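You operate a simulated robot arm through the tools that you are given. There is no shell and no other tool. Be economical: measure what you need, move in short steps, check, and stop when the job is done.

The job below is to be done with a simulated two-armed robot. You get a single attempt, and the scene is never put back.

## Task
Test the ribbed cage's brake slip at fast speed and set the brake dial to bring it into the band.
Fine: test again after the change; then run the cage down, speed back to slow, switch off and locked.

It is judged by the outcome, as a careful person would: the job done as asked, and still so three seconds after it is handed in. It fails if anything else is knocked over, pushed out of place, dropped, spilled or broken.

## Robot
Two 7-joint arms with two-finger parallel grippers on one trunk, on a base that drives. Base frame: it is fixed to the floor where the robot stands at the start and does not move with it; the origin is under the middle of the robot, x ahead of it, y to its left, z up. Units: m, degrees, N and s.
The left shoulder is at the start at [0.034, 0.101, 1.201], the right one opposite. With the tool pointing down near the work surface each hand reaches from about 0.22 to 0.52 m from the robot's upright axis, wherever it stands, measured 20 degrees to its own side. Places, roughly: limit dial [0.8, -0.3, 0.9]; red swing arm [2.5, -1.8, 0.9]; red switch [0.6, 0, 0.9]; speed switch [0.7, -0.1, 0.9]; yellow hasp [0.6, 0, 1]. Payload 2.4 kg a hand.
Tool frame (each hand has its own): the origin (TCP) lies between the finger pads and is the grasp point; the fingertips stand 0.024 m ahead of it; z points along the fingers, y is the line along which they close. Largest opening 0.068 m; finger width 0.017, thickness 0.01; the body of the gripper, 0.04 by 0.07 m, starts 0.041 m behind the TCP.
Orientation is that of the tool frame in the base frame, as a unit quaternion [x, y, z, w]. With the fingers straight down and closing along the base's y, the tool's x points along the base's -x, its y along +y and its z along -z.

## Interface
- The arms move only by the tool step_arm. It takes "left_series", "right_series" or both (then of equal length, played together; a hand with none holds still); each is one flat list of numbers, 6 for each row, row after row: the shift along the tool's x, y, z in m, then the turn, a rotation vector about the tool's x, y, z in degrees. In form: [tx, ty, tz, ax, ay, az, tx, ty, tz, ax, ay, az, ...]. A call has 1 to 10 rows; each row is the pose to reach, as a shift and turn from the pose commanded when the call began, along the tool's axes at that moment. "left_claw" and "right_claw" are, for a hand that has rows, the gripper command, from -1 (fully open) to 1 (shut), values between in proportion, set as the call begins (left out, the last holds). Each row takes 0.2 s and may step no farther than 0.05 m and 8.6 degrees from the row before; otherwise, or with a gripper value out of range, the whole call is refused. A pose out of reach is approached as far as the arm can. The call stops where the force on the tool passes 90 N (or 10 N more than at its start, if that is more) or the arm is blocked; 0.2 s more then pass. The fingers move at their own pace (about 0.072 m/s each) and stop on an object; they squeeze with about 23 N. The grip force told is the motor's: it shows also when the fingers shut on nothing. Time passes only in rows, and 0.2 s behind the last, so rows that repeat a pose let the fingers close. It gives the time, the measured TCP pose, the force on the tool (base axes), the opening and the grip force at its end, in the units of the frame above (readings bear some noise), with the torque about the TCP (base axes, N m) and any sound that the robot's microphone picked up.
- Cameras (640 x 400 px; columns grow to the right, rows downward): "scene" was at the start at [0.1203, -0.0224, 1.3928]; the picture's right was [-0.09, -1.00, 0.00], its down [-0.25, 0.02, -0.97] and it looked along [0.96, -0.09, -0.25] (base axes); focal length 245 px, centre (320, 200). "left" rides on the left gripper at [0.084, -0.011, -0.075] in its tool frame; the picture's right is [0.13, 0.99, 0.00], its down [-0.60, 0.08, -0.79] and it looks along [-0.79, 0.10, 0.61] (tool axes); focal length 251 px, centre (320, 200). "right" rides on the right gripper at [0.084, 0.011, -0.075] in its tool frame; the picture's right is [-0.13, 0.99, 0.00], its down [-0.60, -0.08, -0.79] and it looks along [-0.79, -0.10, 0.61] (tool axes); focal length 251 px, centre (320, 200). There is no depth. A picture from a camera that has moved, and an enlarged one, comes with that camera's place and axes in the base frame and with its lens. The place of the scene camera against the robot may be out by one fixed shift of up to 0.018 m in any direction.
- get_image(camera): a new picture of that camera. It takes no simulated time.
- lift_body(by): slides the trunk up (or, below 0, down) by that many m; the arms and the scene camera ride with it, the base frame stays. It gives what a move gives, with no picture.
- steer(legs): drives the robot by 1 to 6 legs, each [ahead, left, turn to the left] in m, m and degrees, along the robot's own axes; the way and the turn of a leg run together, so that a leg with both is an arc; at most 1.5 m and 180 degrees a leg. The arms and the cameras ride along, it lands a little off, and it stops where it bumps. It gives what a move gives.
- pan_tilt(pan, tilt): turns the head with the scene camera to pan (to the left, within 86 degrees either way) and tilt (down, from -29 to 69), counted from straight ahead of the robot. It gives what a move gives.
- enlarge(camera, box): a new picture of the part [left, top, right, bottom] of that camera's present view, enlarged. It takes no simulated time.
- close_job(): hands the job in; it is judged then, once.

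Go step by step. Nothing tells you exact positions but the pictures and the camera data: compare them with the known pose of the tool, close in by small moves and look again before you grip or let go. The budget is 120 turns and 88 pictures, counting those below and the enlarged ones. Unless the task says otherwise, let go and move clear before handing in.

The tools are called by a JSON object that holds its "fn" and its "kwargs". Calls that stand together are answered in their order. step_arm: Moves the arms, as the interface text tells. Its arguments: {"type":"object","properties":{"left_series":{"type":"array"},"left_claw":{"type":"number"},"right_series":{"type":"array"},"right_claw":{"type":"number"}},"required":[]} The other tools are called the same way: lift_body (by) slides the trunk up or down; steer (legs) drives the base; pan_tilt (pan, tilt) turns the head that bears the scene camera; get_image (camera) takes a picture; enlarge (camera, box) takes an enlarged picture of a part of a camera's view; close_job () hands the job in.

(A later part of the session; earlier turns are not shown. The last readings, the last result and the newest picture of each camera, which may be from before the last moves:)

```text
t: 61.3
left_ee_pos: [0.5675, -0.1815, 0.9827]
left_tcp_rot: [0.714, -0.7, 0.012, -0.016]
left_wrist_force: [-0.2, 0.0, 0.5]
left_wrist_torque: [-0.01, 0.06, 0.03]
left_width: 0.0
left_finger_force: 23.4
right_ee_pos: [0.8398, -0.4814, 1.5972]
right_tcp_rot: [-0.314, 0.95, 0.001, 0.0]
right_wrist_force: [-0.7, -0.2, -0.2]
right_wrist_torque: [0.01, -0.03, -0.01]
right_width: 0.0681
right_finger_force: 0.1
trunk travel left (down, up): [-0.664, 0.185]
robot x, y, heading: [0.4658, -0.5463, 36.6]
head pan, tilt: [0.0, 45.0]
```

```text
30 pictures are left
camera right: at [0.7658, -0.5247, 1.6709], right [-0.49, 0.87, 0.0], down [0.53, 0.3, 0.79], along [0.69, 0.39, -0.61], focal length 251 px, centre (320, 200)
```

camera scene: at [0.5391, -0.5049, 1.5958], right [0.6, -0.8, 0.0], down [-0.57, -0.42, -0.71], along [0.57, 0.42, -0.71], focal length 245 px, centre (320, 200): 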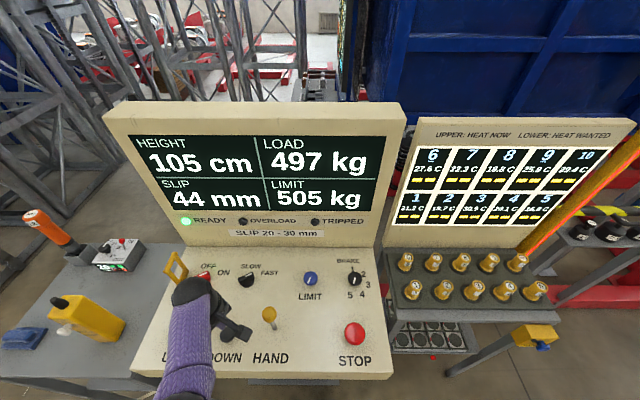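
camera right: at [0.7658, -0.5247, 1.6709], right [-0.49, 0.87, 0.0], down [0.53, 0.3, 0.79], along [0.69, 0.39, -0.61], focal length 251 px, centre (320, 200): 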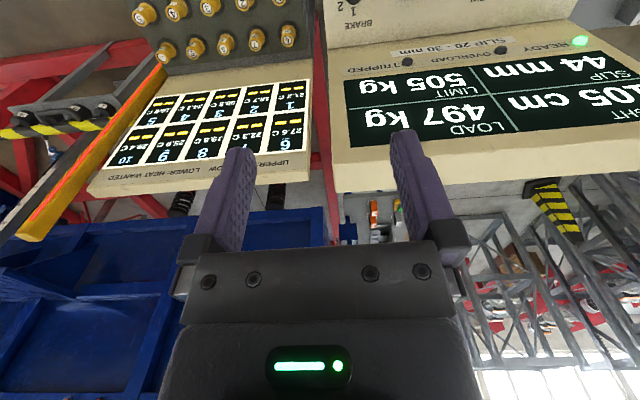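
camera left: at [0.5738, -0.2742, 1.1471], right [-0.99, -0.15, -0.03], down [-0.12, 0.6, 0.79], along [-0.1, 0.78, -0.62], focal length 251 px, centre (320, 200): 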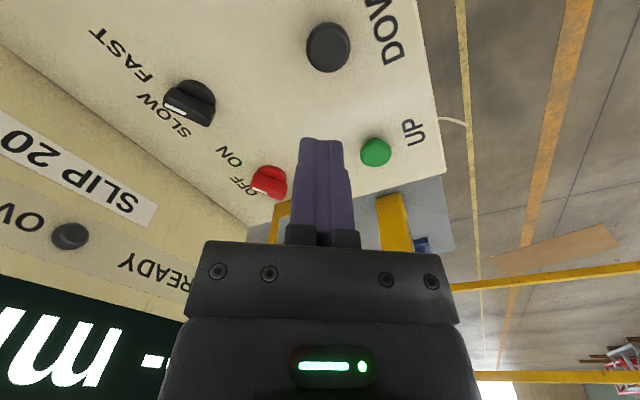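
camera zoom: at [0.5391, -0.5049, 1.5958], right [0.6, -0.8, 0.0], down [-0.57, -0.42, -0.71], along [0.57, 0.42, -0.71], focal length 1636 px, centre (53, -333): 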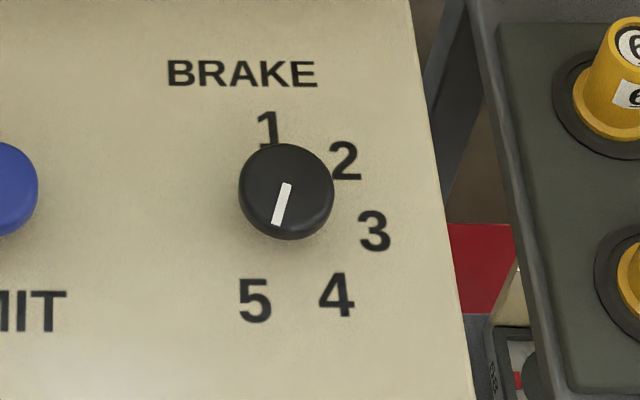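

Pointer direction needs a closer look. I'll raise the left hand, lower the trunk 0.15 m, and bring the right hand over the brake dial.

{"fn": "step_arm", "kwargs": {"left_series": [0, 0, -0.04, 0, 0, 0, 0, 0, -0.08, 0, 0, 0, 0, 0, -0.12, 0, 0, 0, 0, 0, -0.16, 0, 0, 0]}}

{"fn": "lift_body", "kwargs": {"by": -0.15}}

{"fn": "step_arm", "kwargs": {"right_series": [-0.02, 0.018, 0.03, 0, 0, 0, -0.04, 0.035, 0.07, 0, 0, 0, -0.06, 0.053, 0.11, 0, 0, 0, -0.084, 0.071, 0.15, 0, 0, 0, -0.084, 0.071, 0.19, 0, 0, 0, -0.084, 0.071, 0.23, 0, 0, 0, -0.084, 0.071, 0.275, 0, 0, 0, -0.084, 0.071, 0.32, 0, 0, 0, -0.084, 0.071, 0.36, 0, 0, 0, -0.084, 0.071, 0.395, 0, 0, 0]}}

{"fn": "get_image", "kwargs": {"camera": "right"}}

```text
t: 62.3
left_ee_pos: [0.5627, -0.1848, 1.1438]
left_tcp_rot: [0.713, -0.701, 0.013, -0.017]
left_wrist_force: [-1.0, -0.1, 0.2]
left_wrist_torque: [0.01, 0.0, -0.01]
left_width: 0.0
left_finger_force: 23.1
right_ee_pos: [0.8423, -0.4835, 1.5953]
right_tcp_rot: [-0.314, 0.949, 0.0, 0.001]
right_wrist_force: [-0.2, 0.2, -0.7]
right_wrist_torque: [0.01, 0.01, 0.0]
right_width: 0.0682
right_finger_force: 0.1
trunk travel left (down, up): [-0.664, 0.185]
robot x, y, heading: [0.4688, -0.547, 36.8]
head pan, tilt: [0.0, 45.0]
```

```text
t: 64.0
left_ee_pos: [0.5604, -0.1836, 0.9927]
left_tcp_rot: [0.713, -0.7, 0.012, -0.017]
left_wrist_force: [0.6, 0.1, 0.5]
left_wrist_torque: [-0.02, 0.02, 0.03]
left_width: 0.0
left_finger_force: 23.1
right_ee_pos: [0.8393, -0.4814, 1.4474]
right_tcp_rot: [-0.313, 0.95, 0.001, 0.001]
right_wrist_force: [-0.6, 0.0, -0.1]
right_wrist_torque: [-0.01, -0.01, 0.0]
right_width: 0.0681
right_finger_force: 0.0
trunk travel left (down, up): [-0.514, 0.335]
robot x, y, heading: [0.4676, -0.5435, 36.6]
head pan, tilt: [0.0, 45.0]
```

```text
t: 66.2
left_ee_pos: [0.5594, -0.1824, 0.993]
left_tcp_rot: [0.713, -0.7, 0.013, -0.018]
left_wrist_force: [-0.5, -0.4, 0.5]
left_wrist_torque: [0.01, 0.01, -0.01]
left_width: 0.0
left_finger_force: 22.7
right_ee_pos: [0.8684, -0.3749, 1.0526]
right_tcp_rot: [-0.315, 0.949, 0.001, 0.003]
right_wrist_force: [-0.4, -0.2, -0.1]
right_wrist_torque: [-0.02, -0.01, -0.01]
right_width: 0.068
right_finger_force: 0.1
trunk travel left (down, up): [-0.514, 0.335]
robot x, y, heading: [0.4659, -0.5437, 36.3]
head pan, tilt: [0.0, 45.0]
```

```text
29 pictures are left
camera right: at [0.7927, -0.4176, 1.1264], right [-0.49, 0.87, 0.0], down [0.53, 0.3, 0.79], along [0.69, 0.39, -0.61], focal length 251 px, centre (320, 200)
```

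right: 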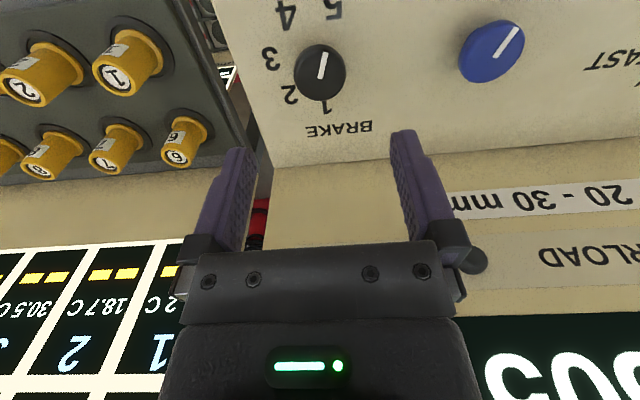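

{"fn": "enlarge", "kwargs": {"camera": "right", "box": [250, 0, 390, 140]}}

```text
2.86 times, centred on (320, 70) of right
camera zoom: at [0.7927, -0.4176, 1.1264], right [-0.49, 0.87, 0.0], down [0.53, 0.3, 0.79], along [0.69, 0.39, -0.61], focal length 718 px, centre (320, 571)
```

zoom: 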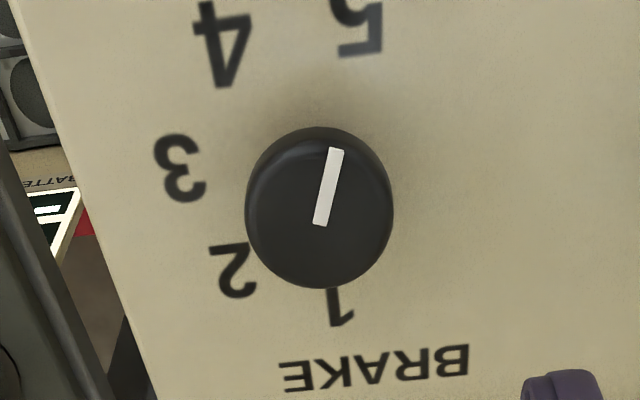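

The pointer is at 5 (line runs from centre toward 5). So I'll go down toward 3 (counterclockwise ~53° per step). Pre-yaw the right hand clockwise and align.

{"fn": "step_arm", "kwargs": {"right_series": [-0.003, 0, 0.01, 0, 0, 8, -0.006, 0, 0.02, 0, 0, 16, -0.01, 0, 0.03, 0, 0, 24, -0.01, 0, 0.04, 0, 0, 32, -0.01, 0, 0.05, 0, 0, 40, -0.01, 0, 0.06, 0, 0, 48, -0.01, 0, 0.065, 0, 0, 55, -0.01, 0, 0.065, 0, 0, 55], "right_claw": -1}}

{"fn": "get_image", "kwargs": {"camera": "right"}}

```text
t: 68.0
left_ee_pos: [0.5593, -0.1834, 0.9925]
left_tcp_rot: [0.714, -0.7, 0.013, -0.017]
left_wrist_force: [-0.1, -0.1, -0.1]
left_wrist_torque: [0.02, -0.02, -0.01]
left_width: 0.0001
left_finger_force: 22.3
right_ee_pos: [0.8743, -0.3685, 0.9862]
right_tcp_rot: [0.16, 0.987, 0.0, 0.001]
right_wrist_force: [0.0, -0.1, 0.3]
right_wrist_torque: [-0.03, 0.0, 0.0]
right_width: 0.0677
right_finger_force: 0.1
trunk travel left (down, up): [-0.514, 0.335]
robot x, y, heading: [0.4653, -0.5507, 36.5]
head pan, tilt: [0.0, 45.0]
```

```text
27 pictures are left
camera right: at [0.7979, -0.3329, 1.061], right [0.44, 0.9, 0.0], down [0.55, -0.27, 0.79], along [0.71, -0.35, -0.61], focal length 251 px, centre (320, 200)
```

right: 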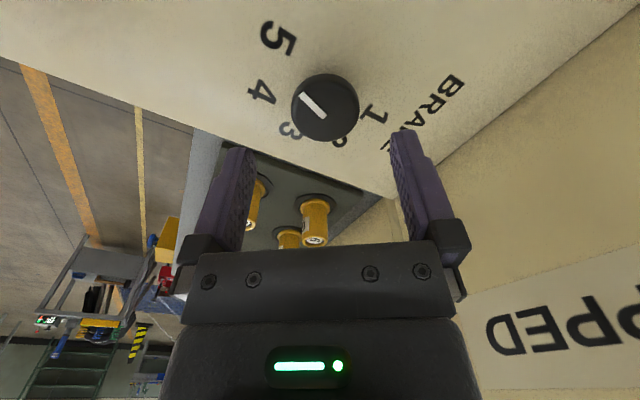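

Knob centre (0.877,-0.368), top ≈0.92. Descend around it and grip.

{"fn": "step_arm", "kwargs": {"right_series": [-0.0027, 0.0014, 0.03, 0, 0, 0, -0.0027, 0.0014, 0.05, 0, 0, 0, -0.0027, 0.0014, 0.056, 0, 0, 0, -0.0027, 0.0014, 0.056, 0, 0, 0]}}

{"fn": "step_arm", "kwargs": {"right_series": [0, 0, 0, 0, 0, 0, 0, 0, 0, 0, 0, 0, 0, 0, 0, 0, 0, 0], "right_claw": 1}}

{"fn": "get_image", "kwargs": {"camera": "right"}}

```text
t: 69.0
left_ee_pos: [0.56, -0.184, 0.9935]
left_tcp_rot: [0.714, -0.7, 0.014, -0.017]
left_wrist_force: [0.6, -0.4, 0.5]
left_wrist_torque: [0.03, 0.02, 0.03]
left_width: 0.0
left_finger_force: 23.2
right_ee_pos: [0.8757, -0.369, 0.9302]
right_tcp_rot: [0.159, 0.987, 0.001, 0.001]
right_wrist_force: [0.2, 0.3, 0.5]
right_wrist_torque: [-0.01, 0.0, 0.01]
right_width: 0.068
right_finger_force: 0.1
trunk travel left (down, up): [-0.514, 0.335]
robot x, y, heading: [0.4675, -0.5475, 36.6]
head pan, tilt: [0.0, 45.0]
```

```text
t: 69.8
left_ee_pos: [0.56, -0.1819, 0.993]
left_tcp_rot: [0.714, -0.7, 0.012, -0.017]
left_wrist_force: [0.9, 1.0, 1.0]
left_wrist_torque: [0.06, 0.01, 0.0]
left_width: 0.0
left_finger_force: 22.9
right_ee_pos: [0.877, -0.3672, 0.9315]
right_tcp_rot: [0.16, 0.987, 0.0, 0.0]
right_wrist_force: [3.4, 10.4, 0.0]
right_wrist_torque: [0.41, -0.2, 0.02]
right_width: 0.0416
right_finger_force: 44.9
trunk travel left (down, up): [-0.514, 0.335]
robot x, y, heading: [0.4661, -0.5414, 36.4]
head pan, tilt: [0.0, 45.0]
```

```text
26 pictures are left
camera right: at [0.8002, -0.3313, 1.0048], right [0.44, 0.9, 0.0], down [0.55, -0.27, 0.79], along [0.71, -0.34, -0.61], focal length 251 px, centre (320, 200)
```

right: 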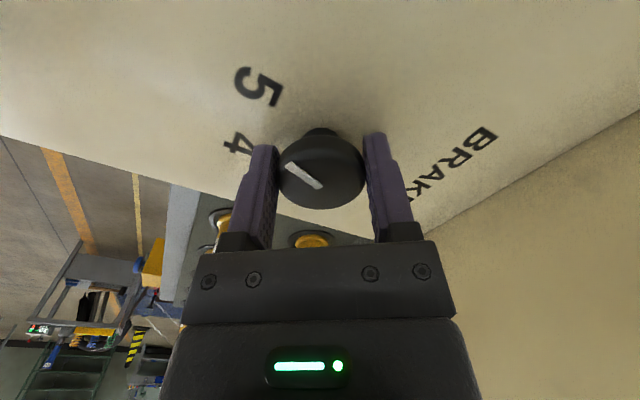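

Gripped. Rotate counterclockwise ~55°.

{"fn": "step_arm", "kwargs": {"right_series": [0, 0, 0, 0, 0, -8, 0, 0, 0, 0, 0, -16, 0, 0, 0, 0, 0, -24, 0, 0, 0, 0, 0, -32, 0, 0, 0, 0, 0, -40, 0, 0, 0, 0, 0, -48, 0, 0, 0, 0, 0, -54, 0, 0, 0, 0, 0, -54]}}

{"fn": "step_arm", "kwargs": {"right_series": [0, 0, 0, 0, 0, 0, 0, 0, 0, 0, 0, 0, 0, 0, -0.025, 0, 0, 0, 0, 0, -0.05, 0, 0, 0], "right_claw": -1}}

{"fn": "get_image", "kwargs": {"camera": "right"}}

```text
t: 71.6
left_ee_pos: [0.5618, -0.1832, 0.9933]
left_tcp_rot: [0.714, -0.7, 0.013, -0.017]
left_wrist_force: [0.2, -0.5, 1.2]
left_wrist_torque: [-0.01, -0.01, -0.03]
left_width: 0.0001
left_finger_force: 22.4
right_ee_pos: [0.8773, -0.3686, 0.9311]
right_tcp_rot: [-0.306, 0.952, -0.001, -0.001]
right_wrist_force: [2.0, -6.5, -7.6]
right_wrist_torque: [-0.48, -0.01, -0.03]
right_width: 0.0411
right_finger_force: 45.5
trunk travel left (down, up): [-0.514, 0.335]
robot x, y, heading: [0.4689, -0.546, 36.6]
head pan, tilt: [0.0, 45.0]
```

```text
t: 72.6
left_ee_pos: [0.5592, -0.1838, 0.9929]
left_tcp_rot: [0.713, -0.701, 0.013, -0.017]
left_wrist_force: [-0.4, 0.9, -0.1]
left_wrist_torque: [0.01, 0.0, 0.0]
left_width: 0.0001
left_finger_force: 22.9
right_ee_pos: [0.8757, -0.3696, 0.9799]
right_tcp_rot: [-0.307, 0.952, 0.0, 0.002]
right_wrist_force: [0.2, 0.1, 0.6]
right_wrist_torque: [0.0, 0.05, 0.01]
right_width: 0.0681
right_finger_force: 0.1
trunk travel left (down, up): [-0.514, 0.335]
robot x, y, heading: [0.4642, -0.546, 36.5]
head pan, tilt: [0.0, 45.0]
```

```text
25 pictures are left
camera right: at [0.8002, -0.4102, 1.054], right [-0.47, 0.88, 0.0], down [0.54, 0.29, 0.79], along [0.7, 0.37, -0.61], focal length 251 px, centre (320, 200)
```

right: 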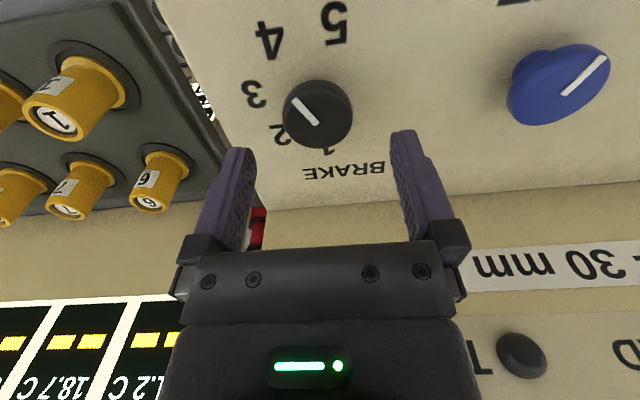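

Now at 4. One more step to 3: pre-yaw clockwise again, regrip, rotate.

{"fn": "step_arm", "kwargs": {"right_series": [0, 0, 0, 0, 0, 8, 0, 0, 0, 0, 0, 16, 0, 0, 0, 0, 0, 24, 0, 0, 0, 0, 0, 32, 0, 0, 0, 0, 0, 40, 0, 0, 0, 0, 0, 48, 0, 0, 0.02, 0, 0, 54, 0, 0, 0.04, 0, 0, 54, 0, 0, 0.05, 0, 0, 54, 0, 0, 0.05, 0, 0, 54], "right_claw": -1}}

{"fn": "step_arm", "kwargs": {"right_series": [0, 0, 0, 0, 0, 0, 0, 0, 0, 0, 0, 0, 0, 0, 0, 0, 0, 0], "right_claw": 1}}

{"fn": "step_arm", "kwargs": {"right_series": [0, 0, 0, 0, 0, -8, 0, 0, 0, 0, 0, -16, 0, 0, 0, 0, 0, -24, 0, 0, 0, 0, 0, -32, 0, 0, 0, 0, 0, -40, 0, 0, 0, 0, 0, -48, 0, 0, 0, 0, 0, -54, 0, 0, 0, 0, 0, -54]}}

{"fn": "step_arm", "kwargs": {"right_series": [0, 0, 0, 0, 0, 0, 0, 0, 0, 0, 0, 0, 0, 0, -0.025, 0, 0, 0, 0, 0, -0.06, 0, 0, 0], "right_claw": -1}}

{"fn": "get_image", "kwargs": {"camera": "right"}}

```text
t: 74.8
left_ee_pos: [0.56, -0.1836, 0.993]
left_tcp_rot: [0.713, -0.7, 0.012, -0.017]
left_wrist_force: [0.1, -0.4, 0.1]
left_wrist_torque: [-0.01, -0.01, 0.03]
left_width: 0.0
left_finger_force: 23.2
right_ee_pos: [0.8767, -0.3675, 0.9295]
right_tcp_rot: [0.16, 0.987, 0.001, 0.001]
right_wrist_force: [0.6, -0.7, -0.2]
right_wrist_torque: [-0.01, 0.02, -0.01]
right_width: 0.0681
right_finger_force: 0.0
trunk travel left (down, up): [-0.514, 0.335]
robot x, y, heading: [0.4667, -0.5454, 36.7]
head pan, tilt: [0.0, 45.0]
```

```text
t: 75.6
left_ee_pos: [0.5609, -0.1814, 0.993]
left_tcp_rot: [0.714, -0.7, 0.013, -0.017]
left_wrist_force: [0.4, -0.3, 0.1]
left_wrist_torque: [-0.01, -0.02, 0.0]
left_width: 0.0
left_finger_force: 23.5
right_ee_pos: [0.8769, -0.3677, 0.93]
right_tcp_rot: [0.159, 0.987, 0.002, 0.001]
right_wrist_force: [4.1, 7.6, -1.4]
right_wrist_torque: [0.32, -0.15, 0.04]
right_width: 0.0413
right_finger_force: 45.3
trunk travel left (down, up): [-0.514, 0.335]
robot x, y, heading: [0.4664, -0.5471, 36.6]
head pan, tilt: [0.0, 45.0]
```

```text
t: 77.4
left_ee_pos: [0.5611, -0.1829, 0.9926]
left_tcp_rot: [0.713, -0.701, 0.013, -0.016]
left_wrist_force: [-0.8, 0.0, 0.2]
left_wrist_torque: [0.0, 0.0, -0.02]
left_width: 0.0003
left_finger_force: 22.8
right_ee_pos: [0.878, -0.3692, 0.9291]
right_tcp_rot: [-0.306, 0.952, -0.001, 0.0]
right_wrist_force: [-0.5, -0.5, -10.5]
right_wrist_torque: [-0.14, -0.11, -0.04]
right_width: 0.0409
right_finger_force: 45.0
trunk travel left (down, up): [-0.514, 0.335]
robot x, y, heading: [0.4673, -0.5481, 36.4]
head pan, tilt: [0.0, 45.0]
```

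```text
t: 78.4
left_ee_pos: [0.5598, -0.1831, 0.9935]
left_tcp_rot: [0.713, -0.701, 0.011, -0.017]
left_wrist_force: [0.5, -0.2, 1.5]
left_wrist_torque: [-0.04, 0.01, 0.03]
left_width: 0.0
left_finger_force: 23.0
right_ee_pos: [0.8775, -0.368, 0.9906]
right_tcp_rot: [-0.305, 0.952, 0.001, 0.001]
right_wrist_force: [0.4, -0.6, 0.3]
right_wrist_torque: [-0.04, 0.03, 0.04]
right_width: 0.0682
right_finger_force: 0.1
trunk travel left (down, up): [-0.514, 0.335]
robot x, y, heading: [0.4657, -0.5513, 36.6]
head pan, tilt: [0.0, 45.0]
```

```text
24 pictures are left
camera right: at [0.8027, -0.4097, 1.0649], right [-0.47, 0.88, 0.0], down [0.54, 0.29, 0.79], along [0.7, 0.38, -0.61], focal length 251 px, centre (320, 200)
```

right: 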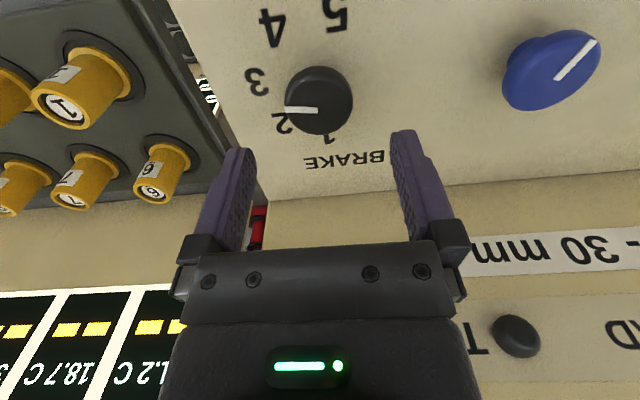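

Brake dial at 3. Raise the trunk again and retest with DOWN.

{"fn": "lift_body", "kwargs": {"by": 0.15}}

{"fn": "step_arm", "kwargs": {"left_series": [0, -0.002, 0.05, 0, 0, 0, 0, -0.002, 0.1, 0, 0, 0, 0, -0.002, 0.15, 0, 0, 0, 0, -0.002, 0.19, 0, 0, 0, 0, -0.002, 0.2, 0, 0, 0, 0, -0.002, 0.206, 0, 0, 0, 0, -0.002, 0.21, 0, 0, 0, 0, -0.002, 0.212, 0, 0, 0, 0, -0.002, 0.212, 0, 0, 0, 0, -0.002, 0.212, 0, 0, 0]}}

{"fn": "step_arm", "kwargs": {"left_series": [0, 0, 0, 0, 0, 0, 0, 0, 0, 0, 0, 0]}}

{"fn": "step_arm", "kwargs": {"left_series": [0, 0, -0.02, 0, 0, 0, 0, 0, -0.05, 0, 0, 0, 0, 0, -0.05, 0, 0, 0, 0, 0, -0.05, 0, 0, 0, 0, 0, -0.05, 0, 0, 0]}}

{"fn": "get_image", "kwargs": {"camera": "scene"}}

```text
t: 80.2
left_ee_pos: [0.561, -0.1828, 1.1432]
left_tcp_rot: [0.714, -0.7, 0.012, -0.018]
left_wrist_force: [-0.5, -0.3, -0.5]
left_wrist_torque: [-0.02, -0.01, 0.01]
left_width: 0.0
left_finger_force: 22.9
right_ee_pos: [0.8762, -0.3676, 1.1416]
right_tcp_rot: [-0.306, 0.952, 0.0, 0.001]
right_wrist_force: [0.0, -0.4, -0.7]
right_wrist_torque: [-0.02, -0.01, 0.02]
right_width: 0.0681
right_finger_force: 0.0
trunk travel left (down, up): [-0.664, 0.185]
robot x, y, heading: [0.4656, -0.5464, 36.6]
head pan, tilt: [0.0, 45.0]
```

```text
t: 82.0
left_ee_pos: [0.5703, -0.1793, 0.936]
left_tcp_rot: [0.714, -0.7, 0.008, -0.026]
left_wrist_force: [-12.2, -15.0, 63.7]
left_wrist_torque: [-0.79, 0.64, -0.1]
left_width: 0.0001
left_finger_force: 23.0
right_ee_pos: [0.8734, -0.3727, 1.141]
right_tcp_rot: [-0.307, 0.952, 0.002, 0.002]
right_wrist_force: [-0.7, -0.5, -0.7]
right_wrist_torque: [-0.03, -0.01, 0.01]
right_width: 0.0679
right_finger_force: 0.2
trunk travel left (down, up): [-0.664, 0.185]
robot x, y, heading: [0.4665, -0.547, 36.5]
head pan, tilt: [0.0, 45.0]
heard: click
stopped in row 8 (left hand): the force on the tool passed its limit at 95 N (the readings are from after the stop); the commanded pose is now the measured one
```

```text
t: 82.5
left_ee_pos: [0.5716, -0.1781, 0.9366]
left_tcp_rot: [0.714, -0.7, 0.008, -0.027]
left_wrist_force: [-11.3, -8.8, 76.7]
left_wrist_torque: [-0.73, 0.68, -0.04]
left_width: 0.0
left_finger_force: 22.9
right_ee_pos: [0.8738, -0.3725, 1.1433]
right_tcp_rot: [-0.305, 0.952, 0.003, 0.003]
right_wrist_force: [0.4, -0.1, 1.0]
right_wrist_torque: [-0.02, -0.02, -0.02]
right_width: 0.068
right_finger_force: 0.0
trunk travel left (down, up): [-0.664, 0.185]
robot x, y, heading: [0.4687, -0.5483, 36.7]
head pan, tilt: [0.0, 45.0]
```

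```text
t: 83.8
left_ee_pos: [0.569, -0.1765, 0.982]
left_tcp_rot: [0.714, -0.699, 0.009, -0.024]
left_wrist_force: [0.4, -1.2, -0.5]
left_wrist_torque: [0.02, 0.01, 0.02]
left_width: 0.0
left_finger_force: 22.8
right_ee_pos: [0.8763, -0.3675, 1.1408]
right_tcp_rot: [-0.306, 0.952, 0.0, 0.002]
right_wrist_force: [-0.3, 0.4, 0.4]
right_wrist_torque: [0.0, 0.0, 0.0]
right_width: 0.0681
right_finger_force: 0.0
trunk travel left (down, up): [-0.664, 0.185]
robot x, y, heading: [0.4657, -0.5493, 36.5]
head pan, tilt: [0.0, 45.0]
```

```text
23 pictures are left
camera scene: at [0.5389, -0.505, 1.5958], right [0.6, -0.8, 0.0], down [-0.57, -0.42, -0.71], along [0.57, 0.42, -0.71], focal length 245 px, centre (320, 200)
```

scene: 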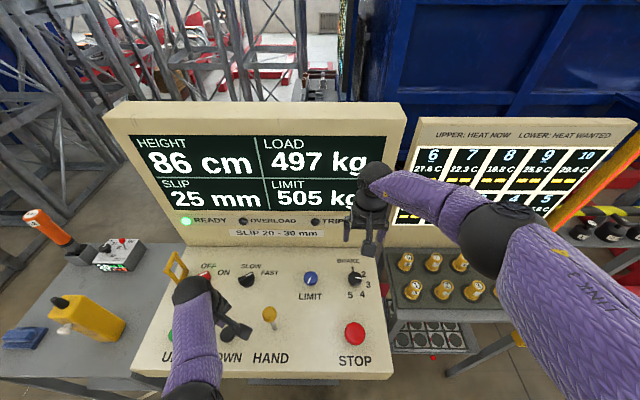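

Slip 25 mm, in band. Now run the cage down: hold DOWN until it reaches the bottom.

{"fn": "step_arm", "kwargs": {"left_series": [0, -0.005, 0.02, 0, 0, 0, 0, -0.005, 0.035, 0, 0, 0, 0, -0.005, 0.043, 0, 0, 0, 0, -0.005, 0.048, 0, 0, 0, 0, -0.005, 0.05, 0, 0, 0, 0, -0.005, 0.051, 0, 0, 0, 0, -0.005, 0.051, 0, 0, 0, 0, -0.005, 0.051, 0, 0, 0, 0, -0.005, 0.051, 0, 0, 0, 0, -0.005, 0.051, 0, 0, 0]}}

{"fn": "step_arm", "kwargs": {"left_series": [0, 0, 0, 0, 0, 0, 0, 0, 0, 0, 0, 0, 0, 0, 0, 0, 0, 0, 0, 0, 0, 0, 0, 0, 0, 0, 0, 0, 0, 0, 0, 0, 0, 0, 0, 0, 0, 0, 0, 0, 0, 0, 0, 0, 0, 0, 0, 0, 0, 0, 0, 0, 0, 0]}}

{"fn": "get_image", "kwargs": {"camera": "scene"}}

```text
t: 85.4
left_ee_pos: [0.5769, -0.1753, 0.9365]
left_tcp_rot: [0.714, -0.7, 0.007, -0.031]
left_wrist_force: [-10.8, -15.9, 62.6]
left_wrist_torque: [-0.79, 0.56, -0.01]
left_width: 0.0
left_finger_force: 23.0
right_ee_pos: [0.8742, -0.3736, 1.1425]
right_tcp_rot: [-0.305, 0.952, 0.002, 0.002]
right_wrist_force: [-0.6, 0.2, -0.5]
right_wrist_torque: [0.0, -0.02, 0.0]
right_width: 0.0681
right_finger_force: 0.1
trunk travel left (down, up): [-0.664, 0.185]
robot x, y, heading: [0.467, -0.5446, 36.7]
head pan, tilt: [0.0, 45.0]
heard: click
stopped in row 8 (left hand): the force on the tool passed its limit at 91 N (the readings are from after the stop); the commanded pose is now the measured one
```

```text
t: 87.4
left_ee_pos: [0.5772, -0.1746, 0.9364]
left_tcp_rot: [0.714, -0.699, 0.007, -0.031]
left_wrist_force: [-7.3, -6.1, 78.1]
left_wrist_torque: [-0.59, 0.59, -0.05]
left_width: 0.0
left_finger_force: 23.3
right_ee_pos: [0.875, -0.3717, 1.1424]
right_tcp_rot: [-0.305, 0.952, 0.004, 0.003]
right_wrist_force: [-1.3, 0.2, 0.1]
right_wrist_torque: [0.01, 0.01, 0.01]
right_width: 0.0679
right_finger_force: 0.0
trunk travel left (down, up): [-0.664, 0.185]
robot x, y, heading: [0.468, -0.5448, 36.6]
head pan, tilt: [0.0, 45.0]
```

```text
22 pictures are left
camera scene: at [0.5358, -0.5119, 1.5964], right [0.6, -0.8, 0.0], down [-0.57, -0.42, -0.71], along [0.57, 0.42, -0.7], focal length 245 px, centre (320, 200)
```

scene: 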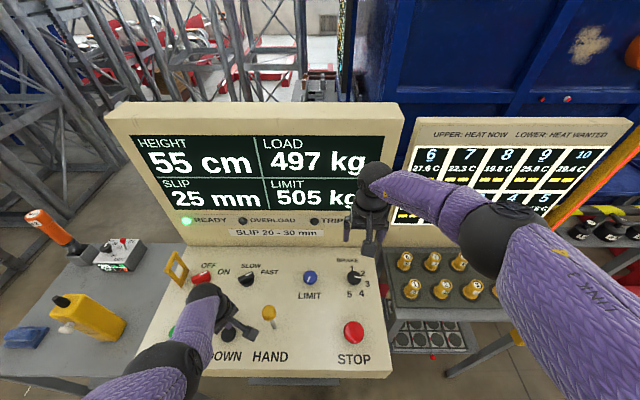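

55 cm and falling. Keep holding.

{"fn": "step_arm", "kwargs": {"left_series": [0, 0, 0, 0, 0, 0, 0, 0, 0, 0, 0, 0, 0, 0, 0, 0, 0, 0, 0, 0, 0, 0, 0, 0, 0, 0, 0, 0, 0, 0, 0, 0, 0, 0, 0, 0, 0, 0, 0, 0, 0, 0, 0, 0, 0, 0, 0, 0, 0, 0, 0, 0, 0, 0, 0, 0, 0, 0, 0, 0]}}

{"fn": "step_arm", "kwargs": {"left_series": [0, 0, 0, 0, 0, 0, 0, 0, 0, 0, 0, 0, 0, 0, 0, 0, 0, 0, 0, 0, 0, 0, 0, 0, 0, 0, 0, 0, 0, 0, 0, 0, 0, 0, 0, 0, 0, 0, 0, 0, 0, 0, 0, 0, 0, 0, 0, 0, 0, 0, 0, 0, 0, 0, 0, 0, 0, 0, 0, 0]}}

{"fn": "get_image", "kwargs": {"camera": "scene"}}

```text
t: 89.6
left_ee_pos: [0.5788, -0.1755, 0.9371]
left_tcp_rot: [0.714, -0.699, 0.007, -0.031]
left_wrist_force: [-7.3, -3.7, 79.7]
left_wrist_torque: [-0.57, 0.54, -0.07]
left_width: 0.0
left_finger_force: 23.0
right_ee_pos: [0.8747, -0.3734, 1.143]
right_tcp_rot: [-0.306, 0.952, 0.002, 0.003]
right_wrist_force: [-0.5, -0.4, -0.1]
right_wrist_torque: [0.0, -0.02, 0.01]
right_width: 0.0681
right_finger_force: 0.0
trunk travel left (down, up): [-0.664, 0.185]
robot x, y, heading: [0.4644, -0.5496, 36.5]
head pan, tilt: [0.0, 45.0]
```

```text
t: 91.8
left_ee_pos: [0.5764, -0.1754, 0.937]
left_tcp_rot: [0.715, -0.698, 0.007, -0.031]
left_wrist_force: [-7.2, -4.0, 79.3]
left_wrist_torque: [-0.54, 0.54, -0.04]
left_width: 0.0003
left_finger_force: 23.1
right_ee_pos: [0.8738, -0.3718, 1.1421]
right_tcp_rot: [-0.306, 0.952, 0.002, 0.003]
right_wrist_force: [0.1, -1.2, -0.4]
right_wrist_torque: [-0.01, -0.03, 0.03]
right_width: 0.0679
right_finger_force: 0.1
trunk travel left (down, up): [-0.664, 0.185]
robot x, y, heading: [0.4699, -0.5447, 36.6]
head pan, tilt: [0.0, 45.0]
```

```text
21 pictures are left
camera scene: at [0.5357, -0.5116, 1.5964], right [0.6, -0.8, 0.0], down [-0.57, -0.42, -0.71], along [0.57, 0.42, -0.7], focal length 245 px, centre (320, 200)
```

scene: 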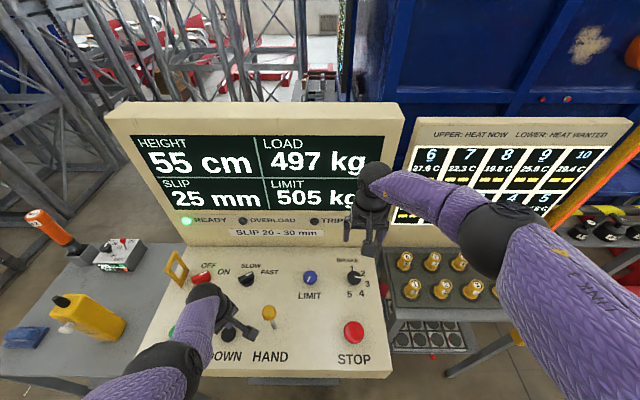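

Height stopped at 55 cm while held. Release, then press again to see whether it is truly at the bottom.

{"fn": "step_arm", "kwargs": {"left_series": [0, 0, -0.02, 0, 0, 0, 0, 0, -0.05, 0, 0, 0, 0, 0.01, -0.05, 0, 0, 0, 0, 0.01, -0.05, 0, 0, 0]}}

{"fn": "get_image", "kwargs": {"camera": "left"}}

{"fn": "get_image", "kwargs": {"camera": "scene"}}

```text
t: 92.8
left_ee_pos: [0.5663, -0.1728, 0.9835]
left_tcp_rot: [0.715, -0.699, 0.008, -0.027]
left_wrist_force: [0.1, -1.1, 0.6]
left_wrist_torque: [0.03, 0.0, -0.01]
left_width: 0.0
left_finger_force: 23.2
right_ee_pos: [0.8766, -0.3667, 1.1414]
right_tcp_rot: [-0.306, 0.952, 0.0, 0.001]
right_wrist_force: [0.1, -0.2, 0.8]
right_wrist_torque: [-0.01, -0.01, -0.01]
right_width: 0.0682
right_finger_force: 0.0
trunk travel left (down, up): [-0.664, 0.185]
robot x, y, heading: [0.4685, -0.5461, 36.7]
head pan, tilt: [0.0, 45.0]
```

```text
20 pictures are left
camera left: at [0.5747, -0.2592, 1.0554], right [-0.99, -0.15, -0.05], down [-0.13, 0.58, 0.8], along [-0.09, 0.8, -0.59], focal length 251 px, centre (320, 200)
```

left: 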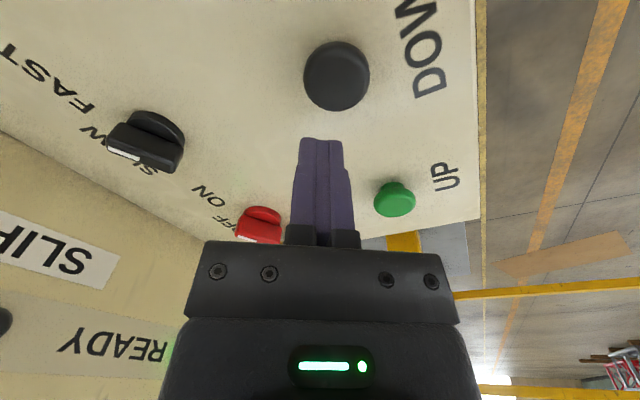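

```text
19 pictures are left
camera scene: at [0.5391, -0.5048, 1.5958], right [0.6, -0.8, 0.0], down [-0.57, -0.42, -0.71], along [0.57, 0.42, -0.71], focal length 245 px, centre (320, 200)
```

scene: 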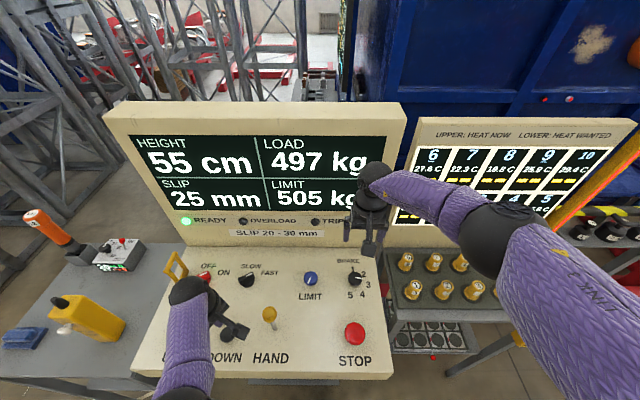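

{"fn": "step_arm", "kwargs": {"left_series": [0.01, 0.004, 0.02, 0, 0, 0, 0.011, 0.004, 0.035, 0, 0, 0, 0.011, 0.004, 0.043, 0, 0, 0, 0.011, 0.004, 0.048, 0, 0, 0, 0.011, 0.004, 0.051, 0, 0, 0, 0.011, 0.004, 0.051, 0, 0, 0, 0.011, 0.004, 0.051, 0, 0, 0, 0.011, 0.004, 0.051, 0, 0, 0]}}

{"fn": "step_arm", "kwargs": {"left_series": [0, 0, 0, 0, 0, 0, 0, 0, 0, 0, 0, 0, 0, 0, 0, 0, 0, 0, 0, 0, 0, 0, 0, 0]}}

{"fn": "get_image", "kwargs": {"camera": "scene"}}

```text
t: 94.2
left_ee_pos: [0.5632, -0.1841, 0.9364]
left_tcp_rot: [0.715, -0.698, 0.004, -0.036]
left_wrist_force: [-13.1, -17.1, 69.0]
left_wrist_torque: [-0.84, 0.58, -0.1]
left_width: 0.0001
left_finger_force: 22.8
right_ee_pos: [0.8737, -0.3736, 1.1432]
right_tcp_rot: [-0.306, 0.952, 0.003, 0.004]
right_wrist_force: [-0.1, 0.3, -0.2]
right_wrist_torque: [-0.03, -0.01, -0.03]
right_width: 0.068
right_finger_force: 0.0
trunk travel left (down, up): [-0.664, 0.185]
robot x, y, heading: [0.4659, -0.5476, 36.5]
head pan, tilt: [0.0, 45.0]
heard: click
stopped in row 6 (left hand): the force on the tool passed its limit at 93 N (the readings are from after the stop); the commanded pose is now the measured one
```

```text
t: 95.2
left_ee_pos: [0.5628, -0.1836, 0.9358]
left_tcp_rot: [0.715, -0.699, 0.004, -0.037]
left_wrist_force: [-13.5, -11.6, 85.3]
left_wrist_torque: [-0.78, 0.62, 0.13]
left_width: 0.0
left_finger_force: 23.6
right_ee_pos: [0.8738, -0.3733, 1.1424]
right_tcp_rot: [-0.306, 0.952, 0.003, 0.003]
right_wrist_force: [0.0, 0.0, -0.3]
right_wrist_torque: [0.01, -0.01, 0.0]
right_width: 0.068
right_finger_force: 0.0
trunk travel left (down, up): [-0.664, 0.185]
robot x, y, heading: [0.4634, -0.5495, 36.6]
head pan, tilt: [0.0, 45.0]
```

```text
18 pictures are left
camera scene: at [0.5347, -0.5132, 1.5966], right [0.6, -0.8, 0.0], down [-0.57, -0.42, -0.71], along [0.57, 0.43, -0.7], focal length 245 px, centre (320, 200)
```

scene: 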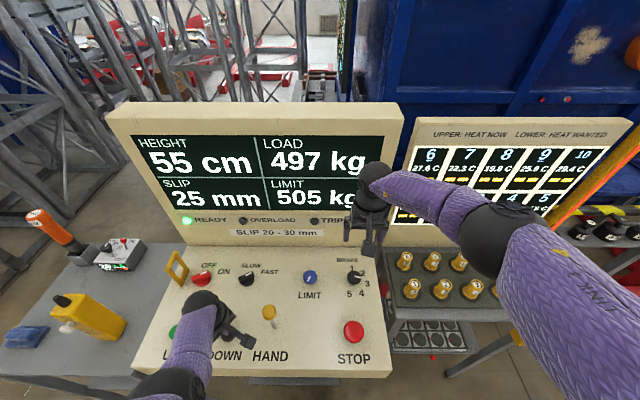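

55 cm is the bottom end stop. Release, raise the left hand well clear, and drive left so the right hand can turn speed and main switch back.

{"fn": "step_arm", "kwargs": {"left_series": [0, 0, -0.02, 0, 0, 0, 0, 0, -0.06, 0, 0, 0, 0, 0, -0.1, 0, 0, 0, 0, 0, -0.14, 0, 0, 0, 0, 0, -0.18, 0, 0, 0, 0, 0, -0.22, 0, 0, 0, 0, 0, -0.26, 0, 0, 0, 0, 0, -0.3, 0, 0, 0]}}

{"fn": "steer", "kwargs": {"legs": [[0, 0.2, 0], [0, 0.18, 0]]}}

{"fn": "get_image", "kwargs": {"camera": "scene"}}

```text
t: 96.8
left_ee_pos: [0.543, -0.1693, 1.1808]
left_tcp_rot: [0.728, -0.684, -0.014, -0.042]
left_wrist_force: [-0.7, 0.7, -0.7]
left_wrist_torque: [0.03, 0.0, -0.01]
left_width: 0.0001
left_finger_force: 22.5
left hand out of reach, approached as far as the arm can: row 7, 8
right_ee_pos: [0.8761, -0.3667, 1.1393]
right_tcp_rot: [-0.305, 0.952, 0.0, 0.001]
right_wrist_force: [-0.3, -0.1, 1.0]
right_wrist_torque: [0.01, 0.01, 0.0]
right_width: 0.0678
right_finger_force: 0.0
trunk travel left (down, up): [-0.664, 0.185]
robot x, y, heading: [0.4653, -0.5439, 36.4]
head pan, tilt: [0.0, 45.0]
stopped in row 8 (left hand): the force on the tool passed its limit at 150 N (the readings are from after the stop); the commanded pose is now the measured one
```

```text
t: 99.5
left_ee_pos: [0.3201, 0.1305, 1.182]
left_tcp_rot: [0.728, -0.684, -0.014, -0.043]
left_wrist_force: [0.1, 0.8, -0.5]
left_wrist_torque: [-0.04, -0.01, -0.02]
left_width: 0.0
left_finger_force: 22.6
right_ee_pos: [0.6527, -0.0655, 1.141]
right_tcp_rot: [-0.307, 0.952, 0.0, 0.001]
right_wrist_force: [-0.2, -0.5, -0.9]
right_wrist_torque: [-0.02, -0.01, -0.01]
right_width: 0.068
right_finger_force: 0.1
trunk travel left (down, up): [-0.664, 0.185]
robot x, y, heading: [0.2395, -0.2474, 36.3]
head pan, tilt: [0.0, 45.0]
```

```text
17 pictures are left
camera scene: at [0.3139, -0.2025, 1.5958], right [0.6, -0.8, 0.0], down [-0.57, -0.42, -0.71], along [0.57, 0.42, -0.71], focal length 245 px, centre (320, 200)
```

scene: 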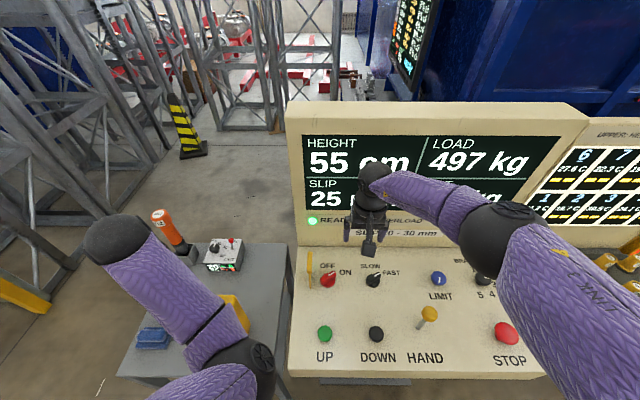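

Extend the left arm forward-up over the bench so its elbow stays high, and pre-yaw the right hand clockwise 61°.

{"fn": "step_arm", "kwargs": {"left_series": [-0.014, -0.021, -0.02, 0, 0, 0, -0.028, -0.042, -0.04, 0, 0, 0, -0.042, -0.063, -0.06, 0, 0, 0, -0.056, -0.084, -0.08, 0, 0, 0, -0.07, -0.105, -0.1, 0, 0, 0, -0.084, -0.126, -0.12, 0, 0, 0, -0.098, -0.147, -0.14, 0, 0, 0, -0.109, -0.168, -0.15, 0, 0, 0], "right_series": [0, 0, 0, 0, 0, 8, 0, 0, 0, 0, 0, 16, 0, 0, 0, 0, 0, 24, 0, 0, 0, 0, 0, 32, 0, 0, 0, 0, 0, 40, 0, 0, 0, 0, 0, 48, 0, 0, 0, 0, 0, 56, 0, 0, 0, 0, 0, 60], "right_claw": 0}}

{"fn": "lift_body", "kwargs": {"by": -0.08}}

{"fn": "get_image", "kwargs": {"camera": "scene"}}

```text
t: 99.9
left_ee_pos: [0.3372, 0.1427, 1.1997]
left_tcp_rot: [0.733, -0.679, -0.017, -0.047]
left_wrist_force: [-1.2, 7.2, -8.1]
left_wrist_torque: [0.25, 0.03, 0.01]
left_width: 0.0
left_finger_force: 22.8
right_ee_pos: [0.6537, -0.0661, 1.1423]
right_tcp_rot: [-0.249, 0.969, 0.0, 0.001]
right_wrist_force: [0.6, -0.7, 0.3]
right_wrist_torque: [0.0, 0.01, 0.0]
right_width: 0.0339
right_finger_force: 0.0
trunk travel left (down, up): [-0.664, 0.185]
robot x, y, heading: [0.2411, -0.2439, 36.9]
head pan, tilt: [0.0, 45.0]
stopped in row 2 (left hand): the force on the tool passed its limit at 100 N (the readings are from after the stop); the commanded pose is now the measured one
```

```text
t: 101.1
left_ee_pos: [0.3377, 0.1432, 1.1195]
left_tcp_rot: [0.734, -0.678, -0.018, -0.049]
left_wrist_force: [-1.8, 56.1, -31.8]
left_wrist_torque: [-0.54, 0.12, 0.24]
left_width: 0.0
left_finger_force: 23.5
right_ee_pos: [0.6533, -0.0658, 1.0611]
right_tcp_rot: [-0.249, 0.968, 0.001, 0.001]
right_wrist_force: [0.3, 0.6, -1.0]
right_wrist_torque: [0.0, 0.02, 0.01]
right_width: 0.0338
right_finger_force: 0.0
trunk travel left (down, up): [-0.584, 0.265]
robot x, y, heading: [0.2427, -0.2473, 36.9]
head pan, tilt: [0.0, 45.0]
```

```text
16 pictures are left
camera scene: at [0.3167, -0.2018, 1.5158], right [0.6, -0.8, 0.0], down [-0.57, -0.42, -0.71], along [0.57, 0.42, -0.71], focal length 245 px, centre (320, 200)
```

scene: 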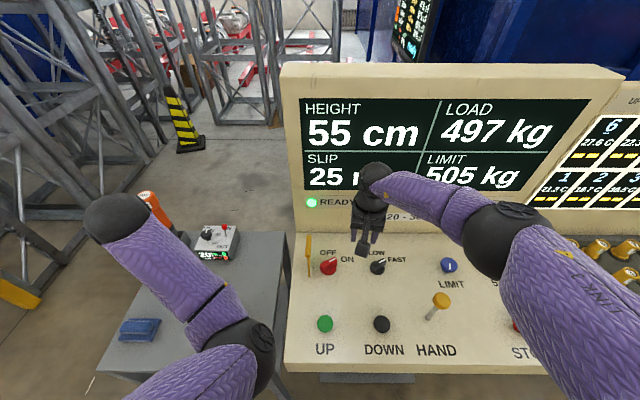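

{"fn": "get_image", "kwargs": {"camera": "left"}}

```text
15 pictures are left
camera left: at [0.3515, 0.053, 1.1871], right [-0.98, -0.21, -0.06], down [-0.16, 0.52, 0.84], along [-0.14, 0.83, -0.54], focal length 251 px, centre (320, 200)
```

left: 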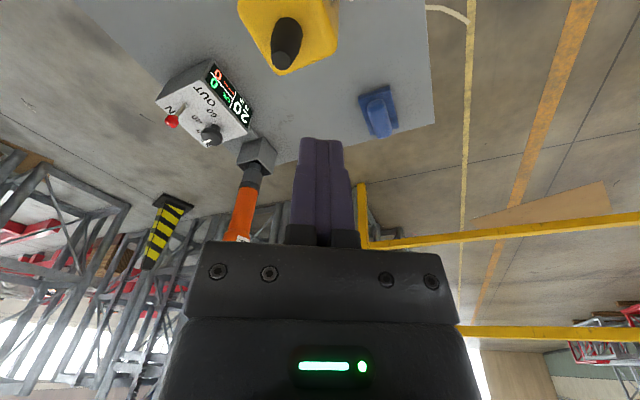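

The left camera box is pinched under its forearm; yaw it further counterclockwise in place to free it, and finish the right yaw.

{"fn": "step_arm", "kwargs": {"left_series": [0, 0, 0.005, 0, 0, -8, 0, 0, 0.01, 0, 0, -16, 0, 0, 0.01, 0, 0, -24, 0, 0, 0.01, 0, 0, -32, 0, 0, 0.01, 0, 0, -40, 0, 0, 0.01, 0, 0, -48, 0, 0, 0.01, 0, 0, -52, 0, 0, 0.01, 0, 0, -52], "right_series": [0, 0, 0, 0, 0, 7, 0, 0, 0, 0, 0, 14, 0, 0, 0, 0, 0, 21, 0, 0, 0, 0, 0, 28, 0, 0, 0, 0, 0, 35, 0, 0, 0, 0, 0, 42, 0, 0, 0, 0, 0, 49, 0, 0, 0, 0, 0, 53]}}

{"fn": "get_image", "kwargs": {"camera": "right"}}

```text
t: 102.9
left_ee_pos: [0.3373, 0.1432, 1.11]
left_tcp_rot: [0.957, -0.286, 0.007, -0.049]
left_wrist_force: [-0.3, -0.1, -0.4]
left_wrist_torque: [-0.01, 0.02, -0.02]
left_width: 0.0
left_finger_force: 23.3
right_ee_pos: [0.6526, -0.0669, 1.061]
right_tcp_rot: [0.211, 0.978, 0.001, 0.001]
right_wrist_force: [0.4, 0.2, 0.2]
right_wrist_torque: [0.0, -0.01, 0.01]
right_width: 0.0342
right_finger_force: 0.0
trunk travel left (down, up): [-0.584, 0.265]
robot x, y, heading: [0.2416, -0.2467, 36.5]
head pan, tilt: [0.0, 45.0]
```

```text
14 pictures are left
camera right: at [0.5803, -0.023, 1.1352], right [0.53, 0.85, 0.0], down [0.52, -0.32, 0.79], along [0.68, -0.42, -0.61], focal length 251 px, centre (320, 200)
```

right: 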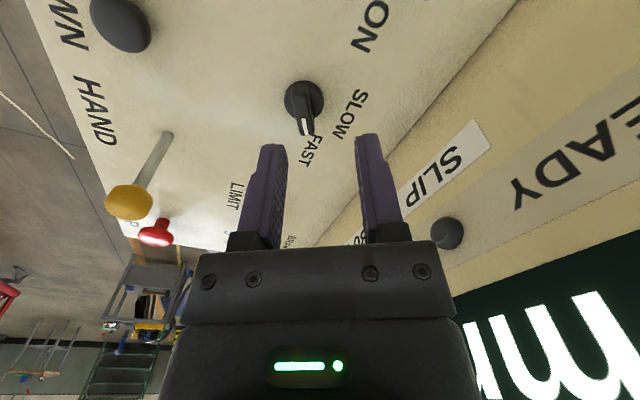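

{"fn": "step_arm", "kwargs": {"right_series": [-0.025, -0.013, 0.0, 0, 0, 0, -0.0486, -0.0263, 0.02, 0, 0, 0, -0.0486, -0.0263, 0.06, 0, 0, 0, -0.0486, -0.0263, 0.09, 0, 0, 0, -0.0486, -0.0263, 0.09, 0, 0, 0], "right_claw": 0}}

{"fn": "get_image", "kwargs": {"camera": "right"}}

```text
t: 104.1
left_ee_pos: [0.3378, 0.1449, 1.1103]
left_tcp_rot: [0.956, -0.288, 0.005, -0.049]
left_wrist_force: [0.1, -0.2, -0.3]
left_wrist_torque: [0.03, 0.02, 0.0]
left_width: 0.0
left_finger_force: 23.5
right_ee_pos: [0.6756, -0.1177, 0.9741]
right_tcp_rot: [0.208, 0.978, 0.001, 0.001]
right_wrist_force: [0.7, 0.4, -1.8]
right_wrist_torque: [0.04, 0.0, 0.05]
right_width: 0.0342
right_finger_force: 0.0
right hand out of reach, approached as far as the arm can: row 4, 5
trunk travel left (down, up): [-0.584, 0.265]
robot x, y, heading: [0.2404, -0.2434, 36.5]
head pan, tilt: [0.0, 45.0]
```

```text
13 pictures are left
camera right: at [0.6035, -0.0747, 1.0492], right [0.52, 0.85, 0.0], down [0.52, -0.32, 0.79], along [0.68, -0.41, -0.61], focal length 251 px, centre (320, 200)
```

right: 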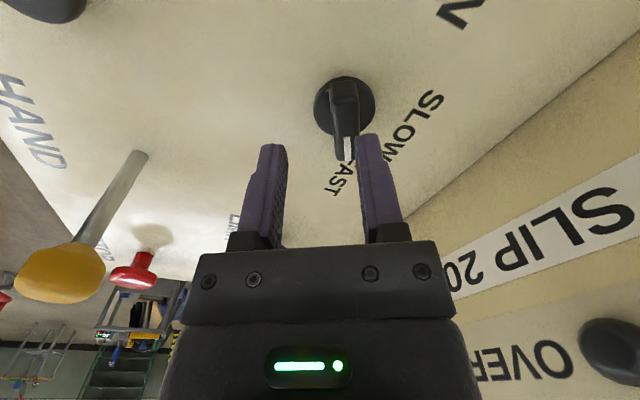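

Right arm is at its reach limit; raise both hands ~0.08 and lower the trunk 0.08.

{"fn": "step_arm", "kwargs": {"left_series": [0, 0, -0.025, 0, 0, 0, 0, 0, -0.05, 0, 0, 0, 0, 0, -0.075, 0, 0, 0, 0, 0, -0.1, 0, 0, 0], "right_series": [0, 0, -0.02, 0, 0, 0, 0, 0, -0.04, 0, 0, 0, 0, 0, -0.06, 0, 0, 0, 0, 0, -0.08, 0, 0, 0]}}

{"fn": "get_image", "kwargs": {"camera": "scene"}}

```text
t: 105.1
left_ee_pos: [0.3234, 0.1658, 1.2084]
left_tcp_rot: [0.956, -0.288, 0.006, -0.05]
left_wrist_force: [-0.4, -0.5, 0.3]
left_wrist_torque: [0.01, -0.01, 0.03]
left_width: 0.0
left_finger_force: 23.4
left hand out of reach, approached as far as the arm can: row 2, 3, 4
right_ee_pos: [0.7001, -0.098, 1.0464]
right_tcp_rot: [0.21, 0.978, 0.0, 0.0]
right_wrist_force: [0.0, 1.1, 0.2]
right_wrist_torque: [-0.01, 0.02, 0.02]
right_width: 0.0339
right_finger_force: 0.1
right hand out of reach, approached as far as the arm can: row 1, 2, 3, 4
trunk travel left (down, up): [-0.584, 0.265]
robot x, y, heading: [0.2436, -0.2433, 36.4]
head pan, tilt: [0.0, 45.0]
```

```text
12 pictures are left
camera scene: at [0.3168, -0.2017, 1.5158], right [0.6, -0.8, 0.0], down [-0.57, -0.42, -0.71], along [0.57, 0.42, -0.71], focal length 245 px, centre (320, 200)
```

scene: 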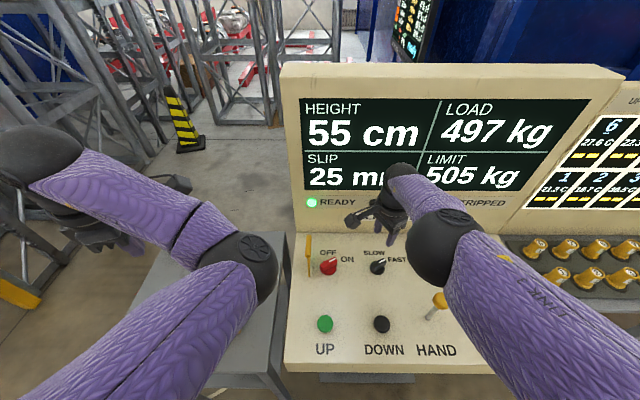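

Left elbow is high. Lower the trunk 0.08 and bring the right hand to the speed switch.

{"fn": "lift_body", "kwargs": {"by": -0.08}}

{"fn": "step_arm", "kwargs": {"right_series": [0.004, -0.01, -0.01, 0, 0, 0, 0.008, -0.019, -0.01, 0, 0, 0, 0.008, -0.019, -0.01, 0, 0, 0], "right_claw": 0}}

{"fn": "get_image", "kwargs": {"camera": "right"}}

```text
t: 106.3
left_ee_pos: [0.3247, 0.1664, 1.1238]
left_tcp_rot: [0.957, -0.288, 0.0, -0.044]
left_wrist_force: [0.3, 0.3, -0.3]
left_wrist_torque: [-0.01, -0.01, -0.03]
left_width: 0.0
left_finger_force: 22.7
right_ee_pos: [0.703, -0.0977, 0.9632]
right_tcp_rot: [0.209, 0.978, -0.002, -0.002]
right_wrist_force: [0.6, 1.0, 0.6]
right_wrist_torque: [0.03, 0.03, 0.01]
right_width: 0.0342
right_finger_force: 0.1
trunk travel left (down, up): [-0.504, 0.345]
robot x, y, heading: [0.2422, -0.2437, 36.7]
head pan, tilt: [0.0, 45.0]
```

```text
t: 107.1
left_ee_pos: [0.3242, 0.1676, 1.1236]
left_tcp_rot: [0.957, -0.288, 0.001, -0.044]
left_wrist_force: [-0.5, 0.9, 0.3]
left_wrist_torque: [0.05, 0.01, -0.03]
left_width: 0.0
left_finger_force: 22.7
right_ee_pos: [0.703, -0.0978, 0.9646]
right_tcp_rot: [0.209, 0.978, -0.003, -0.002]
right_wrist_force: [-0.1, 0.3, 0.0]
right_wrist_torque: [0.01, -0.02, 0.02]
right_width: 0.0342
right_finger_force: 0.1
right hand out of reach, approached as far as the arm can: row 1, 2, 3
trunk travel left (down, up): [-0.504, 0.345]
robot x, y, heading: [0.2424, -0.2462, 36.5]
head pan, tilt: [0.0, 45.0]
```

```text
11 pictures are left
camera right: at [0.6319, -0.0547, 1.041], right [0.52, 0.85, -0.01], down [0.52, -0.32, 0.79], along [0.67, -0.42, -0.61], focal length 251 px, centre (320, 200)
```

right: 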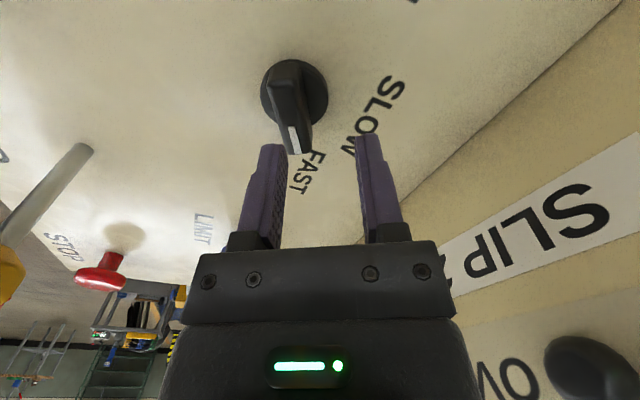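

The right arm is stuck in a poor posture. I'll lift, yaw back and move right to recover a good one.

{"fn": "step_arm", "kwargs": {"right_series": [-0.006, -0.003, -0.02, 0, 0, -8, -0.012, -0.007, -0.04, 0, 0, -16, -0.02, -0.011, -0.06, 0, 0, -24, -0.028, -0.015, -0.08, 0, 0, -32, -0.034, -0.019, -0.1, 0, 0, -40, -0.04, -0.022, -0.12, 0, 0, -48, -0.046, -0.025, -0.14, 0, 0, -55, -0.052, -0.029, -0.15, 0, 0, -60, -0.052, -0.029, -0.15, 0, 0, -60]}}

```text
t: 109.1
left_ee_pos: [0.3238, 0.1675, 1.123]
left_tcp_rot: [0.957, -0.288, 0.001, -0.044]
left_wrist_force: [-0.1, -0.5, -0.1]
left_wrist_torque: [0.01, -0.03, -0.01]
left_width: 0.0
left_finger_force: 23.1
right_ee_pos: [0.7292, -0.0866, 1.1065]
right_tcp_rot: [-0.264, 0.965, -0.011, -0.003]
right_wrist_force: [-0.1, 0.3, 0.1]
right_wrist_torque: [-0.01, -0.01, -0.01]
right_width: 0.0341
right_finger_force: 0.1
right hand out of reach, approached as far as the arm can: row 1, 2, 3, 4, 5, 6, 7, 8, 9
trunk travel left (down, up): [-0.504, 0.345]
robot x, y, heading: [0.2425, -0.2478, 36.5]
head pan, tilt: [0.0, 45.0]
```

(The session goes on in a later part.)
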